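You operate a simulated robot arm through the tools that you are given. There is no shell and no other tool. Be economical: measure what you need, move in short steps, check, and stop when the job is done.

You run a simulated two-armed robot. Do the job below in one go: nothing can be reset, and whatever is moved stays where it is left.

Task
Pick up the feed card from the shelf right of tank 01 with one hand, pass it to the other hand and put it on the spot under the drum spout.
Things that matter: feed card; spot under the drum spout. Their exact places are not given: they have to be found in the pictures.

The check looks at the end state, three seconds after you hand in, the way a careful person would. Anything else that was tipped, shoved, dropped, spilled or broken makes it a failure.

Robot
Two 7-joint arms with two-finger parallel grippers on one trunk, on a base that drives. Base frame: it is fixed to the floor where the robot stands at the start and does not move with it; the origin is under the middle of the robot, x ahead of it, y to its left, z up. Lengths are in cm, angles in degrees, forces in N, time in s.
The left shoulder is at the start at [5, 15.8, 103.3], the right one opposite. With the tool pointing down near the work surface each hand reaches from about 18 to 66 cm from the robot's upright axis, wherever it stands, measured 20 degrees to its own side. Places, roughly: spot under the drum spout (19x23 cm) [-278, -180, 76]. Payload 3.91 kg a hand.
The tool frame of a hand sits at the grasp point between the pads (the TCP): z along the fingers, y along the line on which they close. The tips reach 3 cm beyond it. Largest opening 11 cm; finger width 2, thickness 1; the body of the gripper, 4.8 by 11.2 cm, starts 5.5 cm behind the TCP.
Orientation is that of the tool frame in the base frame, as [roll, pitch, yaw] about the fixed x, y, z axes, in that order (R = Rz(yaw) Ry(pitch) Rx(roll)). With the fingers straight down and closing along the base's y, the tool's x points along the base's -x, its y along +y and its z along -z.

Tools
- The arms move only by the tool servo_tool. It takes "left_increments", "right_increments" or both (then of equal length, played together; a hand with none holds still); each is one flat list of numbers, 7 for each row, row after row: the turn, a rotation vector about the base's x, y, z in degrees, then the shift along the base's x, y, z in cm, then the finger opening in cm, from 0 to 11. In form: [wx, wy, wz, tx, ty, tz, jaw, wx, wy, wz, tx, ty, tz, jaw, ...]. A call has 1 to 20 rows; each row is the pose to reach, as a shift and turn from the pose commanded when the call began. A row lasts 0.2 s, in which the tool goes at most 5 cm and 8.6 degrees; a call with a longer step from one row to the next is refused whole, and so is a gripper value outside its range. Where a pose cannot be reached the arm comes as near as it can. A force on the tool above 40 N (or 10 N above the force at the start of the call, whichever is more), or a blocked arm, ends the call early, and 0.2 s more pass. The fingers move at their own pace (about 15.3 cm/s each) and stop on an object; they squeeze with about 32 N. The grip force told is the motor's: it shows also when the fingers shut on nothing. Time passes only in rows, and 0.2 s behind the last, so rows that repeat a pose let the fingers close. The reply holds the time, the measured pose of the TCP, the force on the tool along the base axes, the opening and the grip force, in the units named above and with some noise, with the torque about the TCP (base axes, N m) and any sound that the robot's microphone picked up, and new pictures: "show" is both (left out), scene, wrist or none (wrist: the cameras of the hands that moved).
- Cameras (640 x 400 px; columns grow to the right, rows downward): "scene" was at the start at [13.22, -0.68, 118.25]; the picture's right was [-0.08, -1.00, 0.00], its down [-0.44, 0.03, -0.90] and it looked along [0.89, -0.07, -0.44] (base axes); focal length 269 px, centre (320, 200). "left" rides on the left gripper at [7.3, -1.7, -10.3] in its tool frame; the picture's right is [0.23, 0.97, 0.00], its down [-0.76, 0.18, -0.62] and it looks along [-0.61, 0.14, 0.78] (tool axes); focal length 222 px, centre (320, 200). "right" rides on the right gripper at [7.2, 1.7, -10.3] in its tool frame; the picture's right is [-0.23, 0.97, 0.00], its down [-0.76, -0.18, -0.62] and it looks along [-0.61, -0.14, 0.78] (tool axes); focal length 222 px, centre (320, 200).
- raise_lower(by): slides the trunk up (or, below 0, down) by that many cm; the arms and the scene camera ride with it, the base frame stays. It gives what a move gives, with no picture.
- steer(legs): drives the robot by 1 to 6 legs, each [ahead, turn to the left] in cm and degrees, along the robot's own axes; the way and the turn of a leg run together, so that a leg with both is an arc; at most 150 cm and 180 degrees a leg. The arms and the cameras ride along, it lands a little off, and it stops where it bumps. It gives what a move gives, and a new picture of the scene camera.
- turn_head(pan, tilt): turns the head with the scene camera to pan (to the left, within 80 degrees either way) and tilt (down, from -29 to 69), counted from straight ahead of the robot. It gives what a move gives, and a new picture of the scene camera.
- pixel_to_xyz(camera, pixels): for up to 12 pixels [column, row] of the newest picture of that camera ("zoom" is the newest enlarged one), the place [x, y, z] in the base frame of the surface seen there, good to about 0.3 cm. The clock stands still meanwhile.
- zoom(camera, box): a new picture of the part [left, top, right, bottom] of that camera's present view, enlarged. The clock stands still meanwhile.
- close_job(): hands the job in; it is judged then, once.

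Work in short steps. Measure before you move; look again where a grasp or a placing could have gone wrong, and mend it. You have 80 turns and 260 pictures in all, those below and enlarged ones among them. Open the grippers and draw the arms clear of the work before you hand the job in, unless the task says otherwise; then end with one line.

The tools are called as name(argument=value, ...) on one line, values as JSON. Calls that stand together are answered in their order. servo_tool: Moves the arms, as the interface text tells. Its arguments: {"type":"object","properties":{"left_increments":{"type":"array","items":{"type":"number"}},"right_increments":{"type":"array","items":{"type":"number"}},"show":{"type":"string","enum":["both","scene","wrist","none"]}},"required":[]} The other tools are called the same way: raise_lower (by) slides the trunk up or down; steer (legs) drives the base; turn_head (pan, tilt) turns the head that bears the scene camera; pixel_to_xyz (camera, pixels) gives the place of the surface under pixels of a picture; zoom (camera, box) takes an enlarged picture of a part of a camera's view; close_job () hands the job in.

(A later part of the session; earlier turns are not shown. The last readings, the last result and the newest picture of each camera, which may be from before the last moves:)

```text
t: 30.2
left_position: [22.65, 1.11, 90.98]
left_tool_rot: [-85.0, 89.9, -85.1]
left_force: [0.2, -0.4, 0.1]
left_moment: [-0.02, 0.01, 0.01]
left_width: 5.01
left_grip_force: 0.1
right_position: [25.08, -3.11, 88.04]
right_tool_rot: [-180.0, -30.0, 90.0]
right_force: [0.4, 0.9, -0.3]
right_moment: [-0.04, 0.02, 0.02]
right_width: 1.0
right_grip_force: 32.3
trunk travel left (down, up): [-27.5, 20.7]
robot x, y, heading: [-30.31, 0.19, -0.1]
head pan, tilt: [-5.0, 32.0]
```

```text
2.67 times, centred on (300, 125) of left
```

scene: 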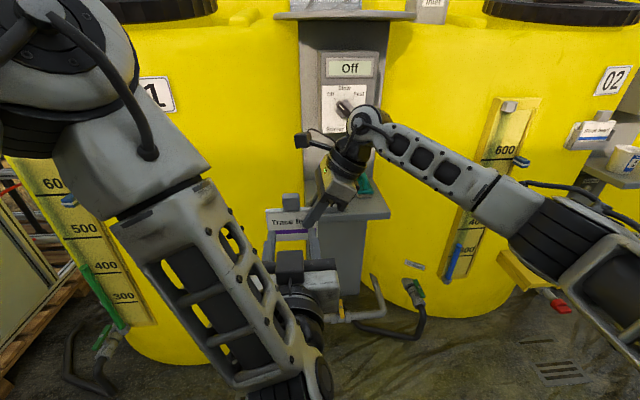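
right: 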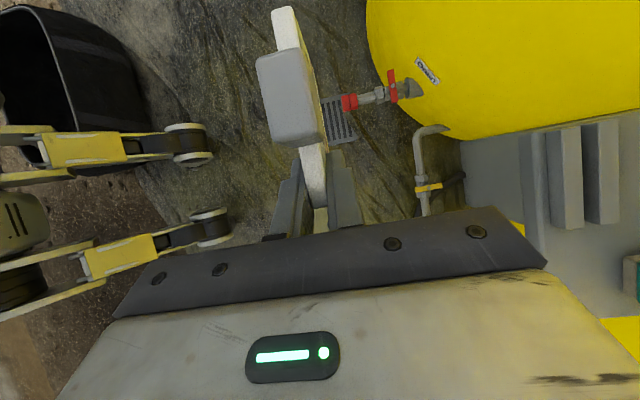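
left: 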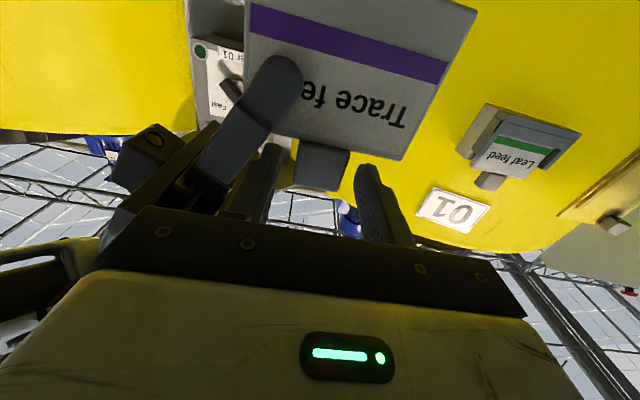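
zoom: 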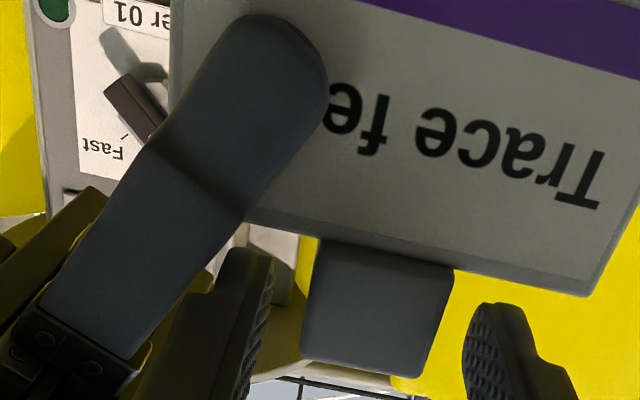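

The tips flank the knob. I close the left jaw gently and check the grip.

servo_tool(left_increments=[0, 0, 0, 0.2, -0.1, 0, 4.2, 0, 0, 0, 0.2, -0.1, 0, 3.6, 0, 0, 0, 0.2, -0.1, 0, 3, 0, 0, 0, 0.2, -0.1, 0, 2, 0, 0, 0, 0.2, -0.1, 0, 0, 0, 0, 0, 0.2, -0.1, 0, 0], show="wrist")

zoom(camera="scene", box=[260, 160, 340, 230])

zoom(camera="left", box=[200, 50, 400, 200])

```text
t: 31.6
left_position: [22.84, 0.95, 90.87]
left_tool_rot: [-80.5, 89.8, -80.5]
left_force: [0.6, 2.5, 0.8]
left_moment: [0.09, -0.04, 0.06]
left_width: 3.09
left_grip_force: 32.1
right_position: [25.06, -3.04, 87.98]
right_tool_rot: [-180.0, -29.9, 90.0]
right_force: [-0.7, -2.5, -0.3]
right_moment: [-0.06, 0.02, 0.04]
right_width: 1.06
right_grip_force: 32.4
trunk travel left (down, up): [-27.5, 20.7]
robot x, y, heading: [-30.26, -0.28, 0.1]
head pan, tilt: [-5.0, 32.0]
```

left: 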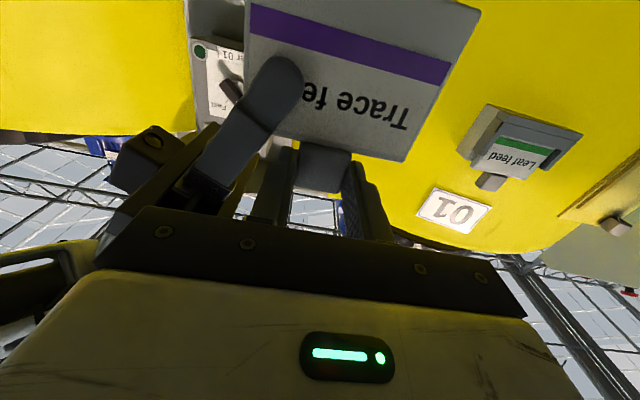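

```text
5.71 times, centred on (300, 195) of scene
```

zoom: 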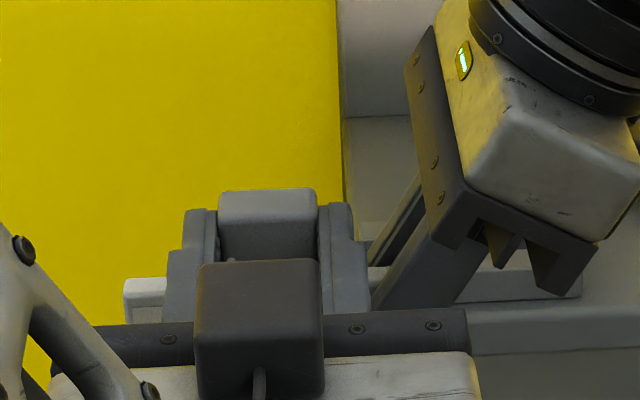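

```text
2.67 times, centred on (300, 125) of left
```

zoom: 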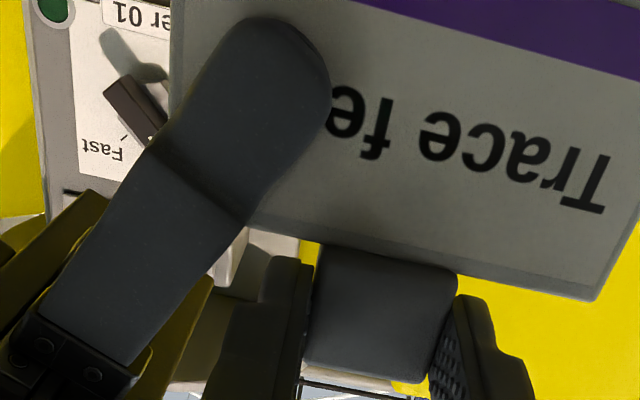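

The left hand holds the knob (3.09 cm, 32 N). I open the right jaw slightly first and then withdraw it along its own axis.

servo_tool(right_increments=[0, 0, 0, 0, 0, 0, 1.6, 0, 0, 0, 0, 0, 0, 2.4, 0, 0, 0, 0, 0, 0, 2.4, 0, 0, 0, 0, -1, 1.73, 2.4, 0, 0, 0, 0, -2.5, 4.33, 2.4, 0, 0, 0, 0, -4.5, 7.8, 2.4, 0, 0, 0, 0, -6.5, 11.2, 2.4, 0, 0, 0, 0, -10, 12, 2.4, 0, 0, 0, 0, -10, 12, 2.4])

zoom(camera="left", box=[200, 0, 480, 200])

```text
t: 33.6
left_position: [22.86, 0.81, 90.86]
left_tool_rot: [-82.2, 89.9, -82.1]
left_force: [0.7, 0.1, -0.3]
left_moment: [0.01, 0.03, -0.02]
left_width: 3.09
left_grip_force: 31.6
right_position: [25.19, -13.2, 99.92]
right_tool_rot: [180.0, -30.1, 90.1]
right_force: [-0.1, 0.7, -0.4]
right_moment: [0.0, -0.01, 0.03]
right_width: 2.39
right_grip_force: 0.0
trunk travel left (down, up): [-27.5, 20.7]
robot x, y, heading: [-30.3, -0.1, -0.1]
head pan, tilt: [-5.0, 32.0]
```

scene: 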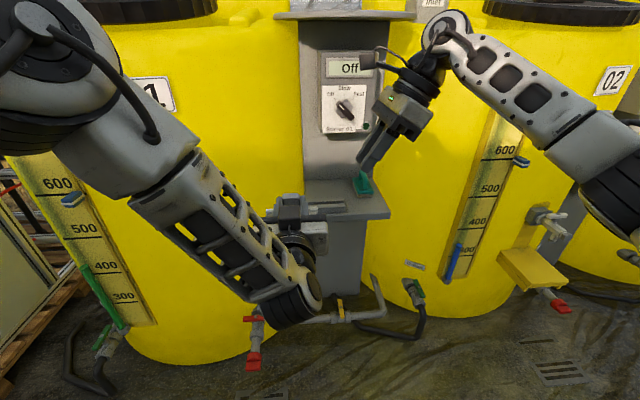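
right: 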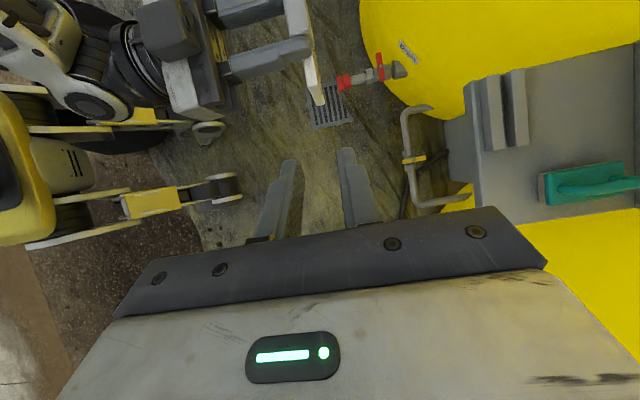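

```text
2.00 times, centred on (340, 100) of left
```

zoom: 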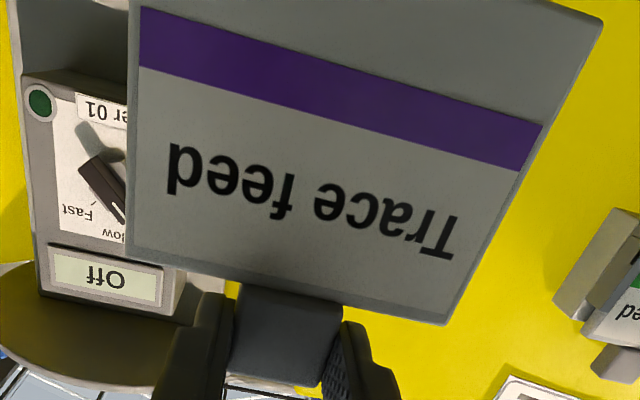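

Handover done; the card hangs from the left hand alone. Now I tip the left hand back to pointing down so the card lies horizontal, and pull the right hand back.

servo_tool(left_increments=[0, 7.5, 0, -1, 1, 1, 0, 0, 15, 0, -2, 2, 2, 0, 0, 22.5, 0, -3, 3, 3, 0, 0, 30, 0, -4, 4, 4, 0, 0, 37.5, 0, -5, 5, 5, 0, 0, 45, 0, -6, 6, 6, 0, 0, 52.5, 0, -7, 7, 7, 0, 0, 60, 0, -8, 8, 8, 0, 0, 67.5, 0, -9, 9, 8, 0, 0, 75, 0, -10, 10, 8, 0, 0, 82.5, 0, -10, 10, 8, 0, 0, 90, 0, -10, 10, 8, 0, 0, 90, 0, -10, 10, 8, 0], right_increments=[0, 0, 0, 0, -1, 0, 2.4, 0, 0, 0, 0, -2, 0, 2.4, 0, 0, 0, -1, -3, 0, 2.4, 0, 0, 0, -2, -4, 0, 2.4, 0, 0, 0, -4, -5, 0, 2.4, -5, 0, 0, -6, -6, 0, 2.4, -10, 0, 0, -8, -7, -1, 2.4, -15, 0, 0, -10, -7, -2, 2.4, -20, 0, 0, -12, -7, -3, 2.4, -25, 0, 0, -14, -7, -4, 2.4, -30, 0, 0, -15, -7, -4, 2.4, -30, 0, 0, -15, -7, -4, 2.4, -30, 0, 0, -15, -7, -4, 2.4])

```text
t: 36.4
left_position: [12.9, 10.73, 98.69]
left_tool_rot: [-179.9, -0.1, -179.8]
left_force: [0.1, 0.4, -1.0]
left_moment: [-0.02, -0.02, 0.02]
left_width: 3.1
left_grip_force: 31.9
right_position: [9.95, -19.99, 95.96]
right_tool_rot: [-180.0, 0.0, 90.0]
right_force: [-0.2, -0.4, -0.4]
right_moment: [0.01, -0.01, -0.04]
right_width: 2.4
right_grip_force: 0.0
trunk travel left (down, up): [-27.5, 20.7]
robot x, y, heading: [-30.33, -0.1, -0.2]
head pan, tilt: [-5.0, 32.0]
```

scene: 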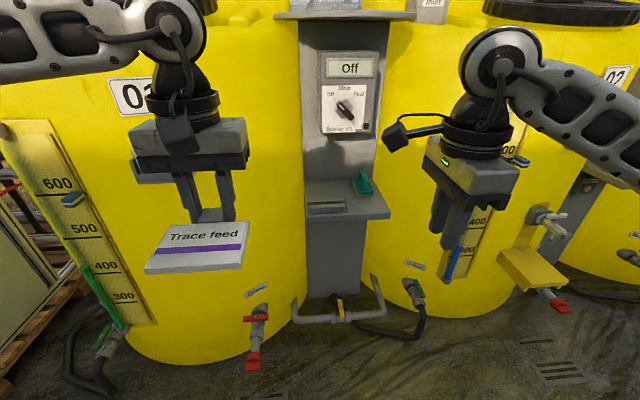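
right: 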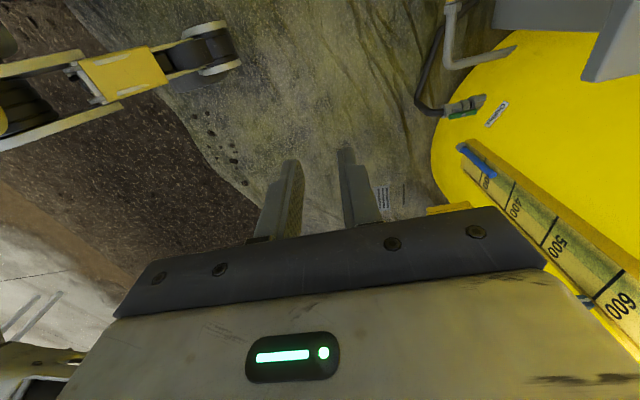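
left: 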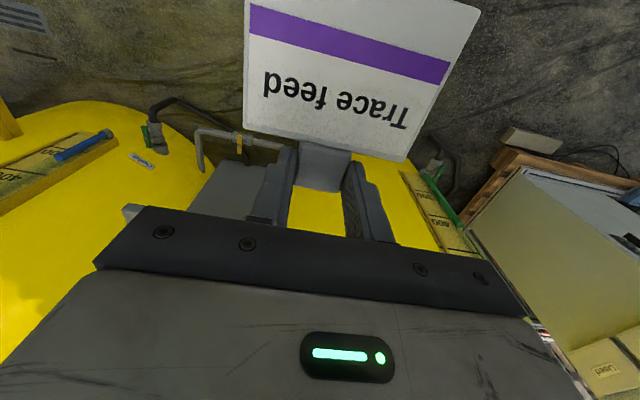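

The card is held horizontal. I turn right 90° to look toward the target area.

steer(legs=[[-15, 0], [0, -90]])

turn_head(pan=-55, tilt=15)

```text
t: 37.5
left_position: [3.71, 10.74, 98.83]
left_tool_rot: [180.0, -0.1, -179.9]
left_force: [-0.4, 0.9, -0.8]
left_moment: [0.0, -0.01, 0.01]
left_width: 3.09
left_grip_force: 32.4
right_position: [0.84, -20.08, 95.75]
right_tool_rot: [179.9, 0.0, 90.0]
right_force: [0.0, 0.2, -0.3]
right_moment: [-0.05, 0.03, 0.01]
right_width: 2.42
right_grip_force: 0.2
trunk travel left (down, up): [-27.5, 20.7]
robot x, y, heading: [-39.6, 0.06, 0.1]
head pan, tilt: [-5.0, 32.0]
stopped in leg 1: the robot was blocked; the commanded pose is now the measured one
```

scene: 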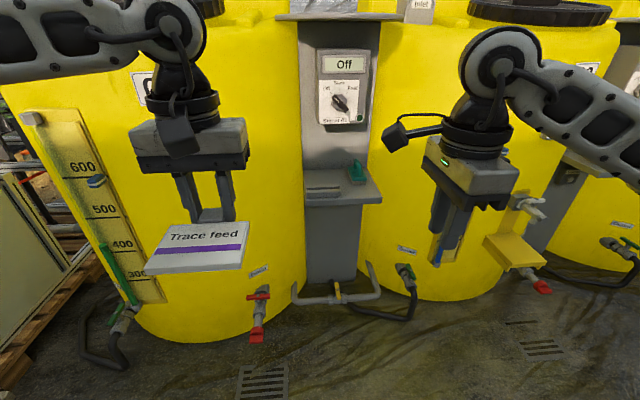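

```text
t: 38.7
left_position: [3.62, 10.64, 98.86]
left_tool_rot: [-179.9, 0.0, -179.9]
left_force: [0.0, 0.9, -1.5]
left_moment: [0.0, -0.08, 0.02]
left_width: 3.07
left_grip_force: 32.4
right_position: [0.81, -20.2, 95.86]
right_tool_rot: [180.0, 0.0, 90.0]
right_force: [-0.2, -0.4, 0.2]
right_moment: [-0.04, 0.02, -0.02]
right_width: 2.41
right_grip_force: 0.0
trunk travel left (down, up): [-27.5, 20.7]
robot x, y, heading: [-39.44, -0.11, 0.0]
head pan, tilt: [-55.0, 15.0]
```

scene: 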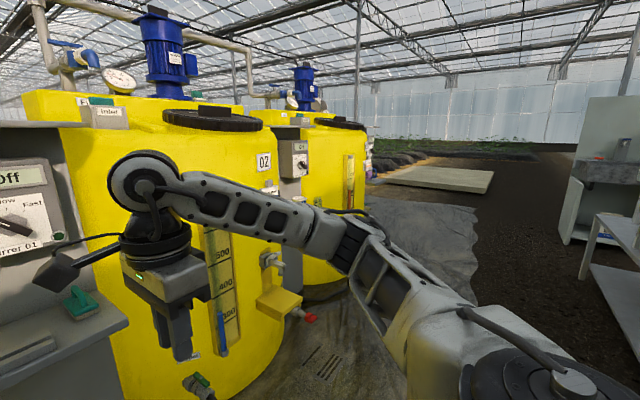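

The reverse was blocked after about 10 cm. I move forward 10 cm to clear it, then look at what is behind and to the left.

steer(legs=[[12, 0]])

turn_head(pan=80, tilt=55)

turn_head(pan=-80, tilt=55)

```text
t: 40.0
left_position: [15.44, 10.8, 98.77]
left_tool_rot: [-180.0, 0.0, -179.8]
left_force: [-0.6, 0.0, -1.3]
left_moment: [0.0, -0.01, -0.03]
left_width: 3.07
left_grip_force: 32.1
right_position: [12.75, -19.99, 95.89]
right_tool_rot: [-180.0, -0.1, 90.1]
right_force: [0.1, -0.2, -0.5]
right_moment: [0.01, 0.05, 0.0]
right_width: 2.39
right_grip_force: 0.1
trunk travel left (down, up): [-27.5, 20.7]
robot x, y, heading: [-27.24, -0.08, 0.0]
head pan, tilt: [-55.0, 15.0]
```

scene: 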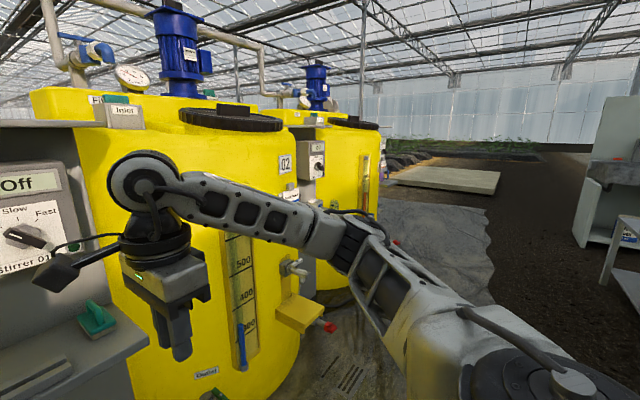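

```text
t: 42.1
left_position: [15.54, 10.77, 98.89]
left_tool_rot: [-180.0, 0.1, -179.8]
left_force: [0.5, 0.7, -1.1]
left_moment: [-0.02, -0.02, -0.02]
left_width: 3.1
left_grip_force: 32.4
right_position: [12.8, -19.98, 95.74]
right_tool_rot: [180.0, 0.0, 90.1]
right_force: [-0.6, -0.7, -0.1]
right_moment: [0.04, 0.02, 0.01]
right_width: 2.42
right_grip_force: 0.0
trunk travel left (down, up): [-27.5, 20.7]
robot x, y, heading: [-27.33, 0.48, -0.2]
head pan, tilt: [80.0, 55.0]
```

scene: 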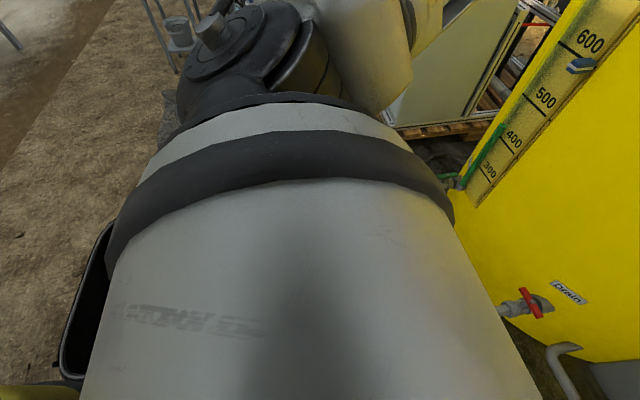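

```text
t: 44.6
left_position: [15.64, 10.83, 98.83]
left_tool_rot: [179.9, -0.1, -179.9]
left_force: [0.8, 1.1, -1.1]
left_moment: [0.03, 0.0, -0.02]
left_width: 3.11
left_grip_force: 32.3
right_position: [12.83, -19.99, 95.92]
right_tool_rot: [-180.0, 0.0, 90.1]
right_force: [0.2, 0.1, 0.5]
right_moment: [-0.01, -0.01, -0.01]
right_width: 2.38
right_grip_force: 0.1
trunk travel left (down, up): [-27.5, 20.7]
robot x, y, heading: [-27.31, 0.14, 0.1]
head pan, tilt: [-80.0, 55.0]
```

scene: 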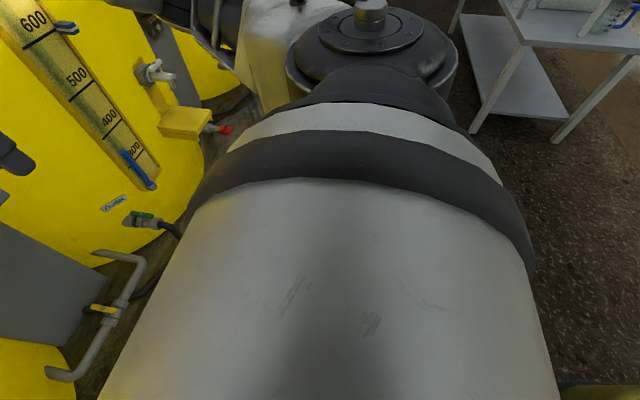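

A black tub stands near my left rear. I look again there to locate it and judge the turning space.

turn_head(pan=80, tilt=62)

pixel_to_xyz(camera="scene", pixels=[[105, 190], [70, 290], [90, 270], [75, 340], [20, 380], [40, 200], [10, 395], [60, 395], [130, 395]])

```text
t: 47.1
left_position: [15.65, 10.7, 98.91]
left_tool_rot: [180.0, 0.0, -179.8]
left_force: [0.4, 0.2, -0.6]
left_moment: [-0.01, -0.03, 0.02]
left_width: 3.1
left_grip_force: 32.1
right_position: [12.74, -19.93, 95.83]
right_tool_rot: [180.0, 0.0, 90.2]
right_force: [0.5, 0.7, 0.2]
right_moment: [-0.04, 0.0, -0.01]
right_width: 2.42
right_grip_force: 0.1
trunk travel left (down, up): [-27.5, 20.7]
robot x, y, heading: [-27.67, -0.18, 0.1]
head pan, tilt: [80.0, 62.0]
```

scene: 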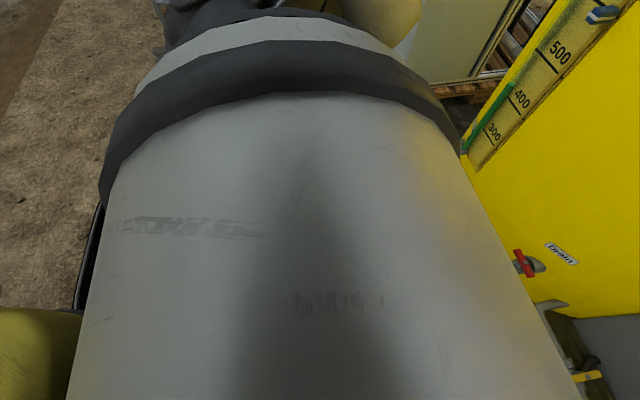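

```text
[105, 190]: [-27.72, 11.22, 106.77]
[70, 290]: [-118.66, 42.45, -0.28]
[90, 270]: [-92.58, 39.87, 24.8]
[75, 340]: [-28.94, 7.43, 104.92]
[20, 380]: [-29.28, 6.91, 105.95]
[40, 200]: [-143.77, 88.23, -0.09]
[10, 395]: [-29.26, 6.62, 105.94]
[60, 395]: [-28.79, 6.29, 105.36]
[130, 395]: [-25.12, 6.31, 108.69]
```

A tub sits about 60 cm behind-left (around (−92, 40)), which is what blocked me. I move forward to x≈−15 and turn right 90° in place.

steer(legs=[[12, 0], [0, -90]])

turn_head(pan=-50, tilt=25)

```text
t: 52.1
left_position: [-3.82, -42.88, 98.8]
left_tool_rot: [-180.0, 0.0, 91.4]
left_force: [0.1, -0.5, 0.6]
left_moment: [-0.02, -0.02, 0.02]
left_width: 3.11
left_grip_force: 31.6
right_position: [-34.59, -40.7, 95.94]
right_tool_rot: [180.0, 0.0, 1.4]
right_force: [-0.4, 0.2, -0.1]
right_moment: [0.01, -0.03, -0.06]
right_width: 2.39
right_grip_force: 0.0
trunk travel left (down, up): [-27.5, 20.7]
robot x, y, heading: [-15.42, 0.04, -88.9]
head pan, tilt: [80.0, 62.0]
```

scene: 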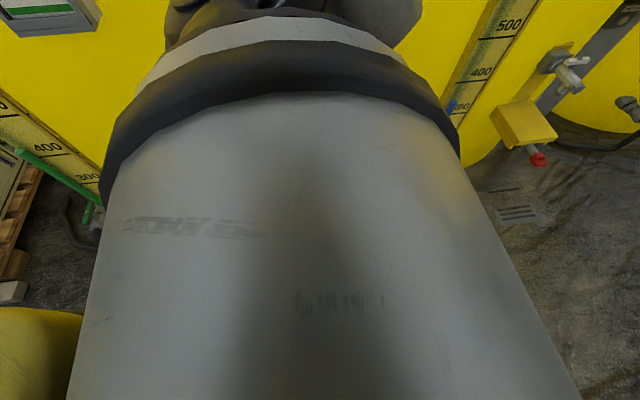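

```text
t: 54.2
left_position: [-3.77, -42.92, 98.93]
left_tool_rot: [180.0, 0.0, 91.5]
left_force: [0.0, -0.9, -0.3]
left_moment: [-0.02, -0.02, -0.02]
left_width: 3.1
left_grip_force: 32.2
right_position: [-34.62, -40.78, 96.01]
right_tool_rot: [179.9, -0.1, 1.4]
right_force: [-0.3, 0.9, -0.4]
right_moment: [-0.03, -0.01, 0.0]
right_width: 2.42
right_grip_force: 0.0
trunk travel left (down, up): [-27.5, 20.7]
robot x, y, heading: [-15.34, -0.24, -88.3]
head pan, tilt: [-50.0, 25.0]
```

scene: 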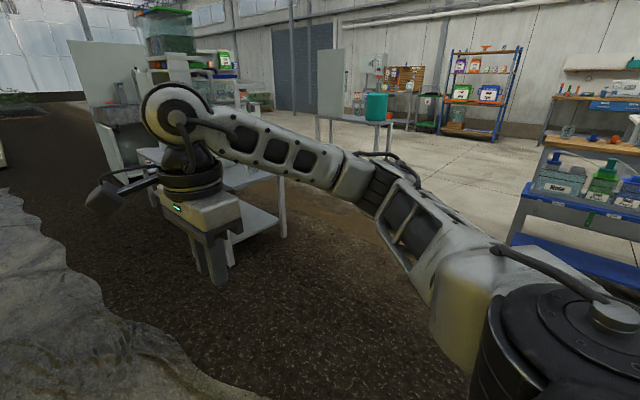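

Facing −y now. A teal drum on a bench shows at (375,107), in the target's direction. I zoom and measure.

zoom(camera="scene", box=[290, 40, 480, 170])

pixel_to_xyz(camera="scene", pixels=[[375, 107], [340, 118], [395, 123], [318, 140], [388, 150], [250, 185], [275, 220], [550, 190], [515, 240], [330, 60], [600, 290]])

```text
3.08 times, centred on (385, 105) of scene
```

zoom: 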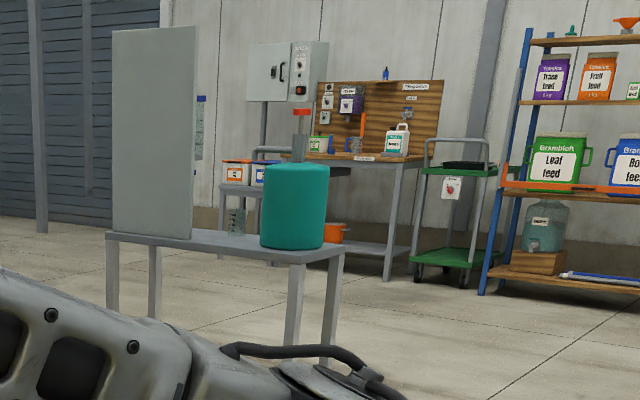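

```text
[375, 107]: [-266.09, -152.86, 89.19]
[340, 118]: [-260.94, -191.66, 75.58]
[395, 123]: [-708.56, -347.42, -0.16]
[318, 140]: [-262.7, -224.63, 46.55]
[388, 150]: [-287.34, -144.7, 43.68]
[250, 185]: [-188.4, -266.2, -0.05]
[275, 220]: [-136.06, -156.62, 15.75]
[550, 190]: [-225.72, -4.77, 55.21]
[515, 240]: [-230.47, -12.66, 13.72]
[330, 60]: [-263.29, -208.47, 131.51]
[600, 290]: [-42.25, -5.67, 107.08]
```

The bench is at x≈−262…−287, z≈75.5, with the drum at y≈−153, and the spot lies beside it toward −y. I measure obstacles along the way: the white table on the left and the blue cart on the right.

zoom(camera="scene", box=[80, 30, 340, 290])

pixel_to_xyz(camera="scene", pixels=[[284, 236], [282, 190], [283, 178], [240, 228], [150, 152], [270, 140], [520, 242], [510, 245], [535, 195], [500, 262], [390, 150], [392, 125]])

turn_head(pan=-80, tilt=30)

```text
1.54 times, centred on (210, 160) of scene
```

zoom: 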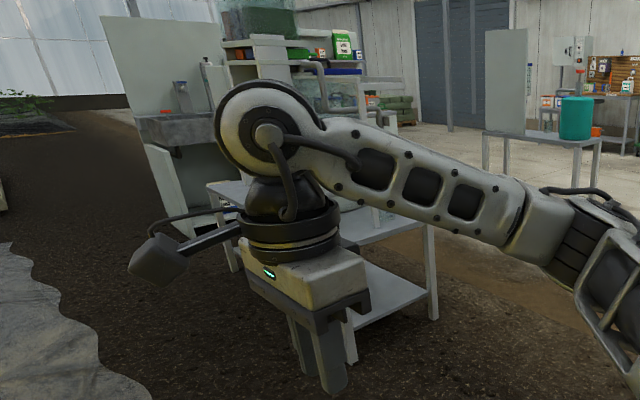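

```text
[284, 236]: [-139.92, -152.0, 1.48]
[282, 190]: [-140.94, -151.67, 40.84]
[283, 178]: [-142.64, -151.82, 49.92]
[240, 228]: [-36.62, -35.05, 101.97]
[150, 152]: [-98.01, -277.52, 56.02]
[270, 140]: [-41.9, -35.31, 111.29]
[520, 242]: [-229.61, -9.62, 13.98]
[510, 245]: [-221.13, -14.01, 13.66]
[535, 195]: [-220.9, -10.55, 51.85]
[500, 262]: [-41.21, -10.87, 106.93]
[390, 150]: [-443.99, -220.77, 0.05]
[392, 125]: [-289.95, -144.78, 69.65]
```

```text
t: 55.1
left_position: [-3.74, -42.88, 98.85]
left_tool_rot: [180.0, 0.0, 91.5]
left_force: [0.5, -0.2, -0.3]
left_moment: [-0.01, 0.0, 0.01]
left_width: 3.1
left_grip_force: 32.2
right_position: [-34.61, -40.79, 95.86]
right_tool_rot: [179.9, 0.0, 1.4]
right_force: [-0.6, -0.2, 0.1]
right_moment: [0.0, -0.03, -0.02]
right_width: 2.39
right_grip_force: 0.2
trunk travel left (down, up): [-27.5, 20.7]
robot x, y, heading: [-15.93, 0.08, -88.5]
head pan, tilt: [-80.0, 30.0]
```

scene: 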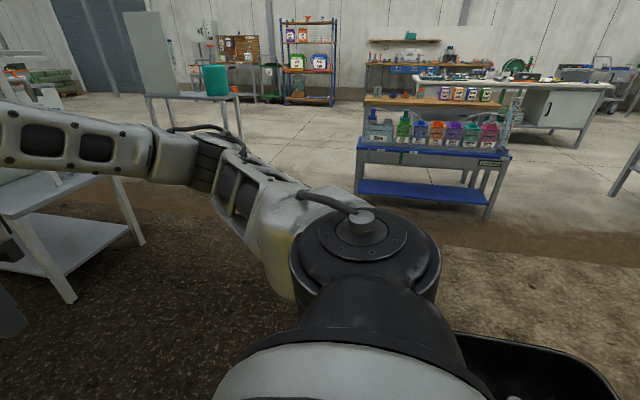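

I locate the tub at lower right and the cart's leg and top corner.

pixel_to_xyz(camera="scene", pixels=[[470, 340], [530, 345], [600, 385], [560, 395], [358, 190], [490, 215], [508, 155], [72, 300], [140, 243], [240, 138], [206, 93], [150, 97]])

zoom(camera="scene", box=[110, 10, 270, 150])

```text
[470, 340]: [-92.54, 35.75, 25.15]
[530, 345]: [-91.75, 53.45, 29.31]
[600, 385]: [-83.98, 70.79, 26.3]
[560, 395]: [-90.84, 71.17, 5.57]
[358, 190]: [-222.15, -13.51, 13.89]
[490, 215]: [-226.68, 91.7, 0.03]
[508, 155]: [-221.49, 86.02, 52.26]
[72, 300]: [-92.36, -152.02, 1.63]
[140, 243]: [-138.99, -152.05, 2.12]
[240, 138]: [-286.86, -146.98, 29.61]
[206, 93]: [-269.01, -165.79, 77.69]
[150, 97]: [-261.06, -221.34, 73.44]
```

```text
2.86 times, centred on (190, 80) of scene
```

zoom: 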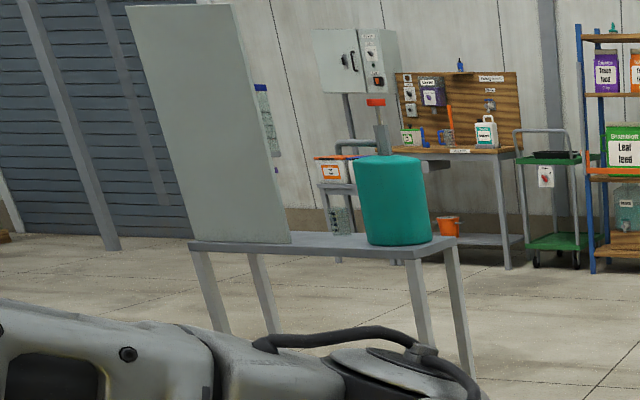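

The tub is at (−92, 36…70), the white table's edge at y=−152 (x −92…−140), and the cart at x≤−221. A route to (−185,−85) is clear. I turn to heading −153° and drive there, then look at the drum.

steer(legs=[[0, -65], [120, 0]])

turn_head(pan=0, tilt=15)

```text
t: 64.1
left_position: [-158.39, -81.05, 98.76]
left_tool_rot: [179.9, 0.0, 25.9]
left_force: [0.4, 0.5, -1.2]
left_moment: [-0.01, 0.0, 0.04]
left_width: 3.08
left_grip_force: 32.0
right_position: [-169.13, -52.07, 95.9]
right_tool_rot: [-179.9, 0.0, -64.3]
right_force: [0.7, 0.3, -0.1]
right_moment: [0.0, -0.01, 0.0]
right_width: 2.42
right_grip_force: 0.0
trunk travel left (down, up): [-27.5, 20.7]
robot x, y, heading: [-124.14, -53.01, -154.4]
head pan, tilt: [-80.0, 30.0]
```

scene: 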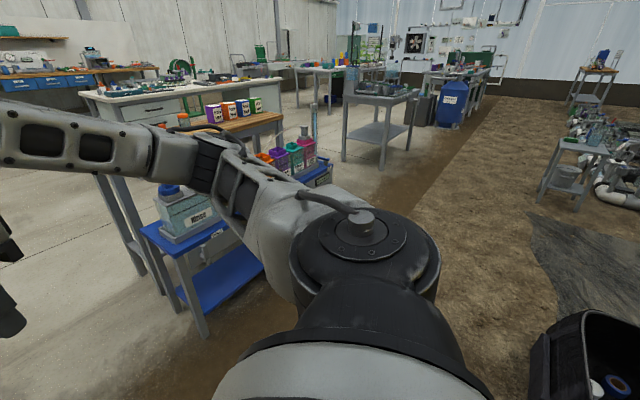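

```text
t: 65.6
left_position: [-158.46, -81.05, 98.83]
left_tool_rot: [180.0, 0.0, 25.8]
left_force: [0.1, 0.5, -0.8]
left_moment: [0.0, 0.01, 0.01]
left_width: 3.08
left_grip_force: 32.3
right_position: [-169.14, -52.11, 95.9]
right_tool_rot: [179.9, 0.0, -64.3]
right_force: [0.3, 0.9, -0.3]
right_moment: [0.01, -0.01, 0.0]
right_width: 2.4
right_grip_force: 0.0
trunk travel left (down, up): [-27.5, 20.7]
robot x, y, heading: [-124.11, -52.46, -154.3]
head pan, tilt: [0.0, 15.0]
```

scene: 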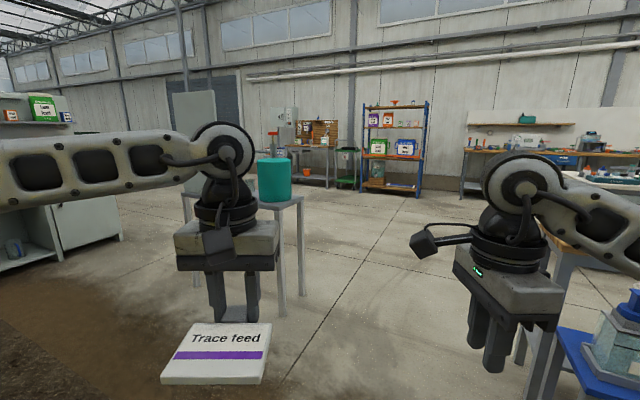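

I zoom into the drum area: a stem with an orange handle and a side spout seems to rise from the drum top.

zoom(camera="scene", box=[170, 80, 320, 220])

steer(legs=[[50, 0], [0, 20]])

turn_head(pan=5, tilt=25)

```text
2.86 times, centred on (245, 150) of scene
```

zoom: 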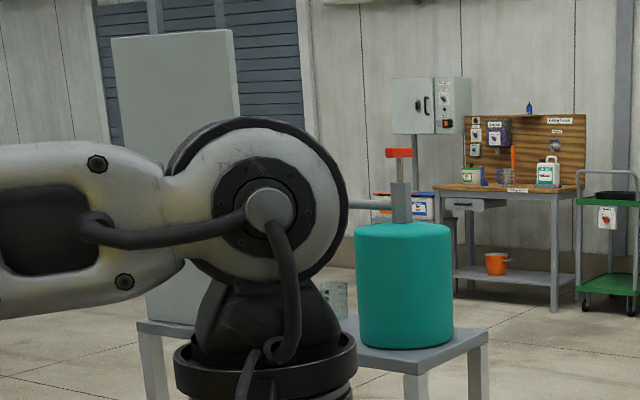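

```text
t: 69.6
left_position: [-192.04, -112.6, 98.78]
left_tool_rot: [-179.8, 0.0, 45.4]
left_force: [0.2, 0.1, -0.7]
left_moment: [-0.05, 0.03, 0.03]
left_width: 3.08
left_grip_force: 32.1
right_position: [-211.81, -88.95, 96.0]
right_tool_rot: [180.0, 0.0, -44.7]
right_force: [-0.4, -0.6, 0.2]
right_moment: [-0.01, -0.01, 0.01]
right_width: 2.39
right_grip_force: 0.1
trunk travel left (down, up): [-27.5, 20.7]
robot x, y, heading: [-169.52, -74.03, -134.8]
head pan, tilt: [0.0, 15.0]
```

scene: 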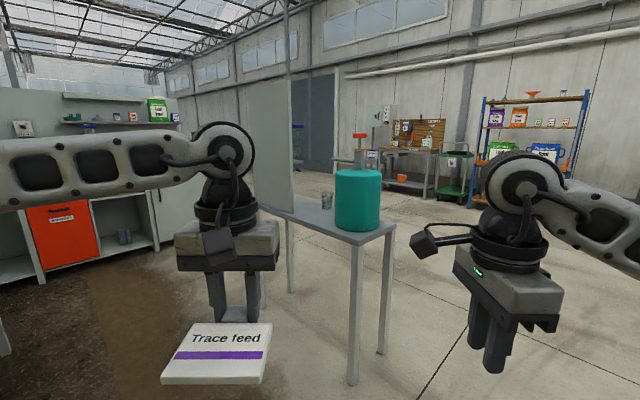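

```text
t: 70.4
left_position: [-192.05, -112.69, 98.89]
left_tool_rot: [-180.0, 0.1, 45.4]
left_force: [0.1, 0.3, -0.9]
left_moment: [0.0, 0.02, 0.0]
left_width: 3.08
left_grip_force: 32.1
right_position: [-211.98, -89.04, 95.86]
right_tool_rot: [180.0, -0.1, -44.7]
right_force: [-0.2, 0.1, 0.0]
right_moment: [-0.02, 0.01, -0.01]
right_width: 2.4
right_grip_force: 0.0
trunk travel left (down, up): [-27.5, 20.7]
robot x, y, heading: [-169.52, -74.31, -134.6]
head pan, tilt: [5.0, 25.0]
```

scene: 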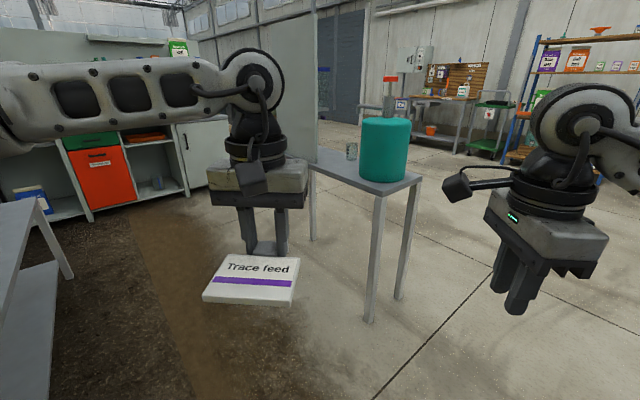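

zoom(camera="scene", box=[270, 60, 430, 200])

pixel_to_xyz(camera="scene", pixels=[[382, 150], [405, 140], [362, 140], [388, 105], [391, 78], [352, 152], [336, 160], [316, 165], [380, 190], [316, 120], [418, 180], [340, 170]])

```text
2.86 times, centred on (350, 130) of scene
```

zoom: 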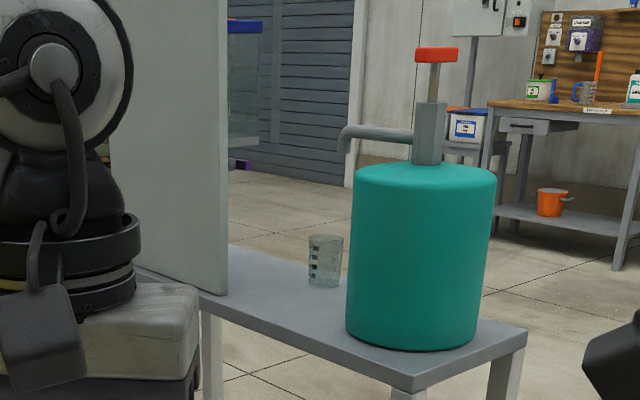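

```text
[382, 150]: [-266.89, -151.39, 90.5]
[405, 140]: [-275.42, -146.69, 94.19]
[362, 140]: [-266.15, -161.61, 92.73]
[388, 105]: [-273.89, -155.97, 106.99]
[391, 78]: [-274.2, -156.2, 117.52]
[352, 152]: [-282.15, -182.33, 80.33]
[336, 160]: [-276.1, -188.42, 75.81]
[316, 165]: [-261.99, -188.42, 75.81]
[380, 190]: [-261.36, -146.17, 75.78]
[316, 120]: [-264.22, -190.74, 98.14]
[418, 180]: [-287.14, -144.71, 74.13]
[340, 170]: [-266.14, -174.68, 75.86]
```

There is a beaker at (−282, −182) on the spot, which I must not touch. The spout runs above from the drum stem toward −y, and a panel stands at y<−190, x≈−263. I move to about (−206,−163) and turn to face −x.

steer(legs=[[0, 22], [95, 0], [0, -67.5]])

turn_head(pan=0, tilt=28)

```text
t: 79.4
left_position: [-249.12, -173.29, 98.81]
left_tool_rot: [179.9, 0.1, 0.2]
left_force: [-0.1, 0.1, -0.6]
left_moment: [-0.03, 0.02, 0.03]
left_width: 3.08
left_grip_force: 31.7
right_position: [-246.18, -142.4, 95.87]
right_tool_rot: [-180.0, 0.0, -89.9]
right_force: [-0.2, -0.9, 0.6]
right_moment: [-0.01, 0.01, 0.0]
right_width: 2.4
right_grip_force: 0.3
trunk travel left (down, up): [-27.5, 20.7]
robot x, y, heading: [-205.69, -162.69, -179.9]
head pan, tilt: [5.0, 25.0]
```

scene: 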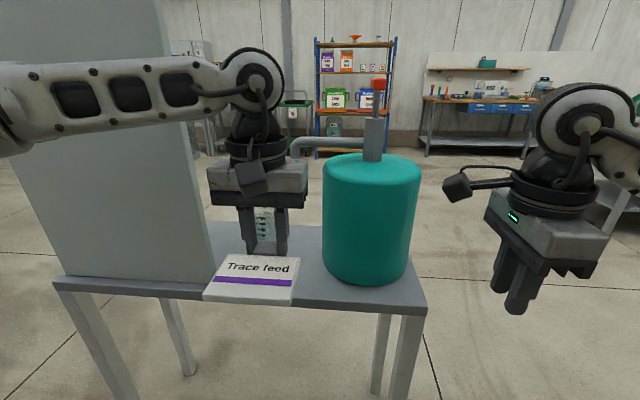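

```text
t: 80.1
left_position: [-249.07, -173.24, 98.79]
left_tool_rot: [180.0, 0.0, 0.1]
left_force: [-0.5, -0.3, -0.3]
left_moment: [0.03, 0.02, 0.01]
left_width: 3.09
left_grip_force: 31.6
right_position: [-246.3, -142.5, 95.88]
right_tool_rot: [-180.0, 0.0, -89.9]
right_force: [-0.1, -0.4, 0.2]
right_moment: [0.0, -0.01, -0.01]
right_width: 2.4
right_grip_force: 0.0
trunk travel left (down, up): [-27.5, 20.7]
robot x, y, heading: [-205.78, -162.9, -180.1]
head pan, tilt: [0.0, 28.0]
```

scene: 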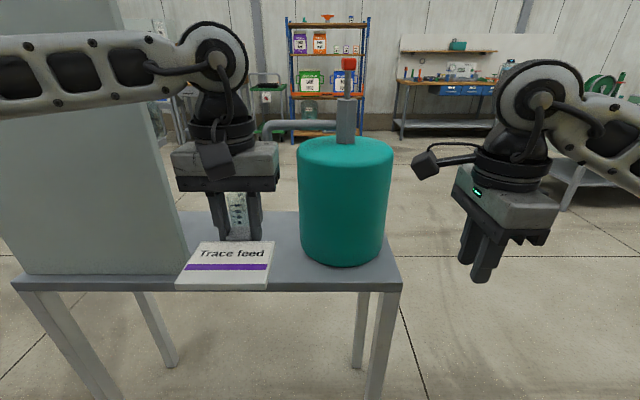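

I landed as planned, and the beaker is visible behind the fingers at (238,215). I raise the left hand 14 cm to get a clear view of the spot below.

servo_tool(left_increments=[0, 0, 0, 1, 0, 4, 0, 0, 0, 0, 2, 0, 8, 0, 0, 0, 0, 3, 0, 12, 0, 0, 0, 0, 3, 0, 14, 0, 0, 0, 0, 3, 0, 14, 0])

zoom(camera="scene", box=[140, 90, 400, 290])

```text
t: 81.3
left_position: [-246.13, -173.13, 113.02]
left_tool_rot: [-179.9, 0.1, 0.2]
left_force: [0.3, -0.1, -2.0]
left_moment: [0.03, 0.06, -0.01]
left_width: 3.07
left_grip_force: 31.8
right_position: [-246.23, -142.46, 95.81]
right_tool_rot: [180.0, -0.1, -90.0]
right_force: [-0.1, 0.0, 0.7]
right_moment: [-0.01, -0.01, -0.01]
right_width: 2.41
right_grip_force: 0.0
trunk travel left (down, up): [-27.5, 20.7]
robot x, y, heading: [-206.05, -162.31, -179.9]
head pan, tilt: [0.0, 28.0]
```

scene: 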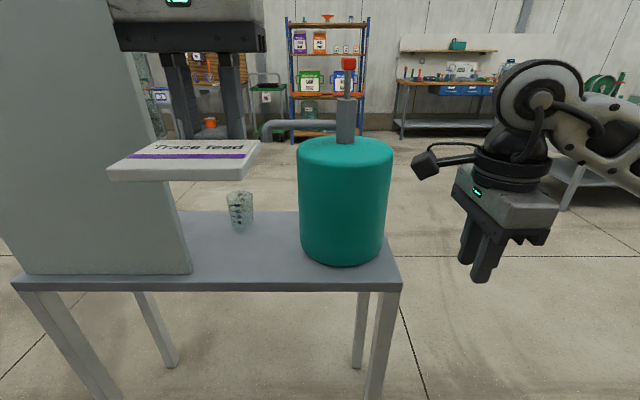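
left: 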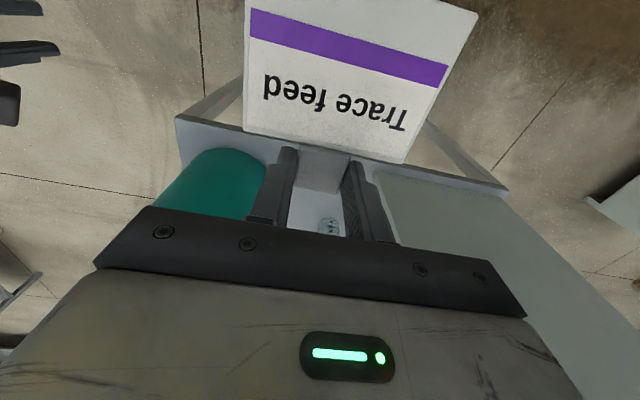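

```text
2.00 times, centred on (270, 190) of scene
```

zoom: 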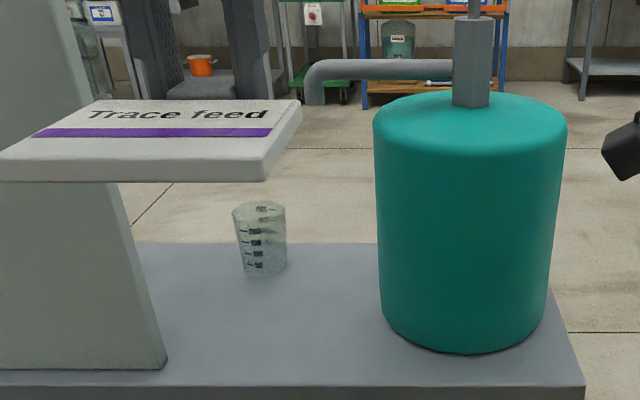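

pixel_to_xyz(camera="zoom", pixels=[[315, 95], [340, 68], [400, 68], [316, 104], [258, 270], [240, 262], [283, 262], [258, 210], [165, 360], [385, 330], [300, 250], [250, 380]])

pixel_to_xyz(camera="zoom", pixels=[[150, 245], [120, 245], [370, 245], [250, 300], [380, 290], [385, 150], [160, 330], [272, 270], [100, 95]])

```text
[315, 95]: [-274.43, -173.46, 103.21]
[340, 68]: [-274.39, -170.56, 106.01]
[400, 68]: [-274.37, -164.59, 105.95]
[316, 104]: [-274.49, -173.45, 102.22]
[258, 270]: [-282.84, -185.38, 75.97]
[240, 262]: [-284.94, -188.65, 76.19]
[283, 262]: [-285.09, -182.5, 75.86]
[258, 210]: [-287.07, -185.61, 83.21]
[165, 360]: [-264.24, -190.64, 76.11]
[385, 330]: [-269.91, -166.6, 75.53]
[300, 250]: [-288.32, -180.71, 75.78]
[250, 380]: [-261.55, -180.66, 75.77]
```

```text
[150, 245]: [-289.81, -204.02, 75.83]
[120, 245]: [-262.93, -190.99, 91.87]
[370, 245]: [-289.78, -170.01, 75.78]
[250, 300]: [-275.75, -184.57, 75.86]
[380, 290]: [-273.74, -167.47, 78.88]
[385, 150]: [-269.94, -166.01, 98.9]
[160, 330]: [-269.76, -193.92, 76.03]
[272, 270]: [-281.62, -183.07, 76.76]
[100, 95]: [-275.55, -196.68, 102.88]
```

Key geometry: spout tip (−274.5, −174, 102+), beaker (−285, −185) r≈3, panel edge (−263, −191), table near edge x≈−261. It's best to keep the hand on the near side with the card extending away from me, so I test rotating the left hand +170° about z here in free space.

servo_tool(left_increments=[0, 0, 8.5, 1, 0, 0, 0, 0, 0, 17, 2, 0, 0, 0, 0, 0, 25.5, 3, 0, 0, 0, 0, 0, 34, 3, 0, 0, 0, 0, 0, 42.5, 3, 0, 0, 0, 0, 0, 51, 3, 0, 0, 0, 0, 0, 59.5, 3, 0, 0, 0, 0, 0, 68, 3, 0, 0, 0, 0, 0, 76.5, 3, 0, 0, 0, 0, 0, 85, 3, 0, 0, 0, 0, 0, 93.5, 3, 0, 0, 0, 0, 0, 102, 3, 0, 0, 0, 0, 0, 110.5, 3, 0, 0, 0, 0, 0, 119, 3, 0, 0, 0, 0, 0, 127.5, 3, 0, 0, 0, 0, 0, 136, 3, 0, 0, 0, 0, 0, 144.5, 3, 0, 0, 0, 0, 0, 153, 3, 0, 0, 0, 0, 0, 161.5, 3, 0, 0, 0, 0, 0, 170, 3, 0, 0, 0])

```text
t: 85.5
left_position: [-243.08, -173.24, 112.86]
left_tool_rot: [-180.0, -0.1, 170.3]
left_force: [-0.1, 0.5, -0.2]
left_moment: [0.02, -0.02, -0.04]
left_width: 3.09
left_grip_force: 32.0
right_position: [-246.15, -142.5, 95.81]
right_tool_rot: [179.9, 0.0, -90.0]
right_force: [1.1, -0.1, -0.1]
right_moment: [0.03, 0.0, 0.01]
right_width: 2.4
right_grip_force: 0.1
trunk travel left (down, up): [-27.5, 20.7]
robot x, y, heading: [-205.93, -162.4, -180.0]
head pan, tilt: [0.0, 28.0]
```

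scene: 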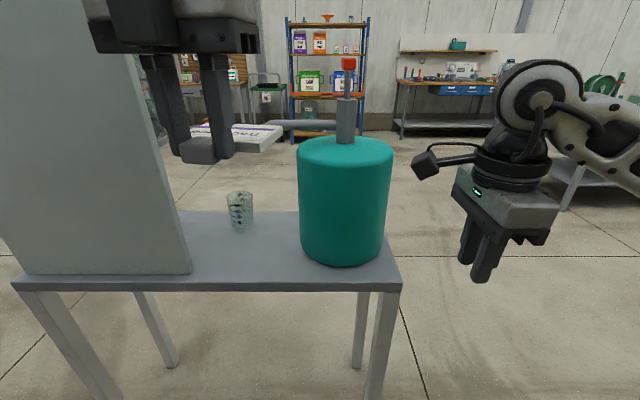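
left: 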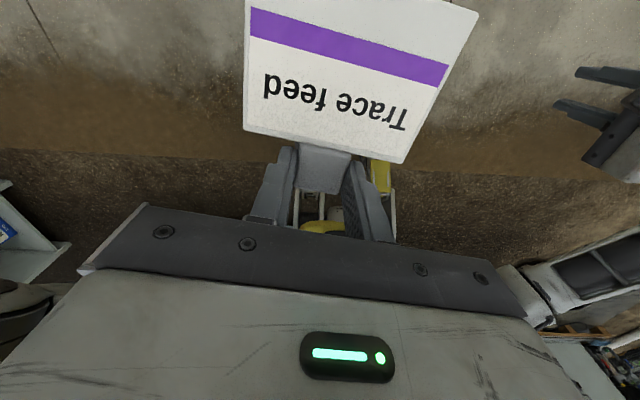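

Rotation to yaw 170 works. The card will go with its body centre at about (−274, −181), so the hand ends at (−269, −182), about 66 cm from the robot axis — too far. I drive forward 6 cm.

steer(legs=[[6, 0]])

servo_tool(left_increments=[0, 0, 0, -1, -2, -3, 0, 0, 0, 0, -2, -4, -7, 0, 0, 0, 0, -4, -6, -11, 0, 0, 0, 0, -6, -8, -15, 0, 0, 0, 0, -8, -8.7, -18, 0, 0, 0, 0, -8, -8.7, -18, 0])

```text
t: 86.5
left_position: [-249.0, -173.47, 112.76]
left_tool_rot: [180.0, 0.0, 170.4]
left_force: [-0.2, -0.4, -0.9]
left_moment: [0.0, -0.05, 0.0]
left_width: 3.1
left_grip_force: 32.2
right_position: [-252.14, -142.6, 95.8]
right_tool_rot: [180.0, -0.1, -89.7]
right_force: [0.1, -0.3, 0.4]
right_moment: [-0.01, -0.01, 0.0]
right_width: 2.4
right_grip_force: 0.1
trunk travel left (down, up): [-27.5, 20.7]
robot x, y, heading: [-211.77, -162.43, -179.9]
head pan, tilt: [0.0, 28.0]
```

scene: 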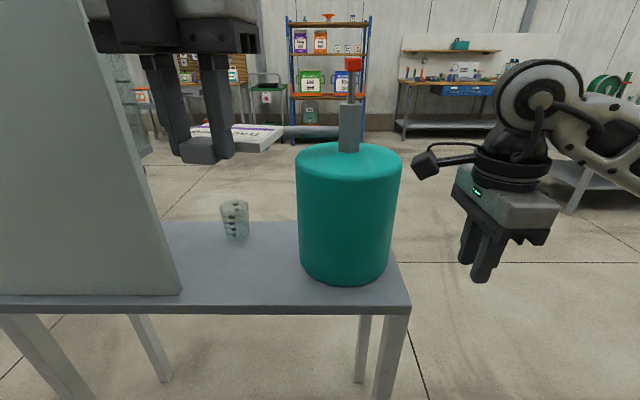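

```text
t: 87.9
left_position: [-257.02, -181.99, 95.09]
left_tool_rot: [180.0, 0.0, 170.3]
left_force: [0.4, -0.1, 0.7]
left_moment: [0.02, -0.07, -0.03]
left_width: 3.1
left_grip_force: 32.4
right_position: [-252.24, -142.51, 95.89]
right_tool_rot: [180.0, 0.0, -89.7]
right_force: [-0.1, -0.3, -0.2]
right_moment: [0.0, 0.03, 0.0]
right_width: 2.41
right_grip_force: 0.1
trunk travel left (down, up): [-27.5, 20.7]
robot x, y, heading: [-211.8, -162.46, -180.1]
head pan, tilt: [0.0, 28.0]
```

scene: 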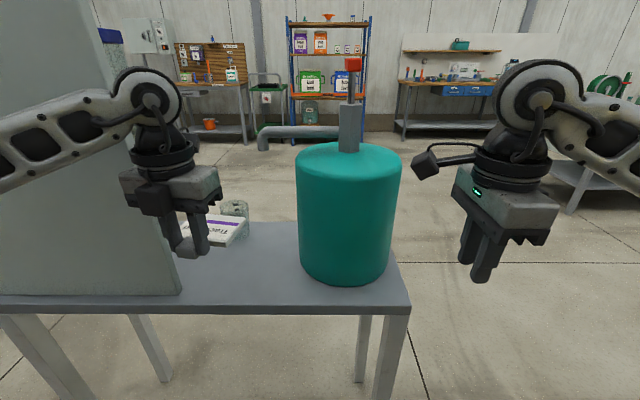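
left: 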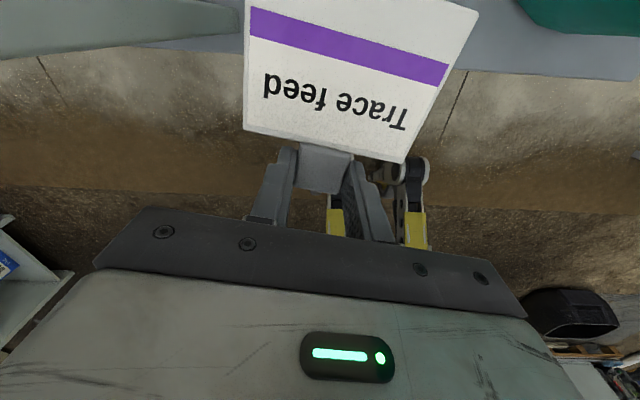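

The forearm comes from the left of the panel side, so I measure it and the wrist joint to judge clearance to the panel edge.

pixel_to_xyz(camera="scene", pixels=[[150, 98], [180, 100], [115, 100], [148, 70], [90, 115], [45, 140], [5, 165], [165, 160], [195, 150], [135, 160], [215, 185], [178, 285]])

pixel_to_xyz(camera="scene", pixels=[[215, 240], [240, 220], [190, 220], [225, 245], [233, 205], [120, 100], [165, 230], [262, 138]])

```text
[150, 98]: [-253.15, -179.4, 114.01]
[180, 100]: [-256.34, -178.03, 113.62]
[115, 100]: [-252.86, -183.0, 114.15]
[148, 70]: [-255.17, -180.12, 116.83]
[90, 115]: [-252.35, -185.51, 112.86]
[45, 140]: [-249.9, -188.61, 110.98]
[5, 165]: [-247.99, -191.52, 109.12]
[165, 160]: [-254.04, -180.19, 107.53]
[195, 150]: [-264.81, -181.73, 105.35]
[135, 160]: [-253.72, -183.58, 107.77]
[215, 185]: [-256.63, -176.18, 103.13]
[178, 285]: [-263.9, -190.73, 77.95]
```

```text
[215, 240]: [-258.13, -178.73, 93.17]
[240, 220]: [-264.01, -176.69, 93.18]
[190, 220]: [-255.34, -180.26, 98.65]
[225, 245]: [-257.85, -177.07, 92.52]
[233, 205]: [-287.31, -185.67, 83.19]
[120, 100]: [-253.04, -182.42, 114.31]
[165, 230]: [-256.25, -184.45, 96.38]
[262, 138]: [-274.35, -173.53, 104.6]
```

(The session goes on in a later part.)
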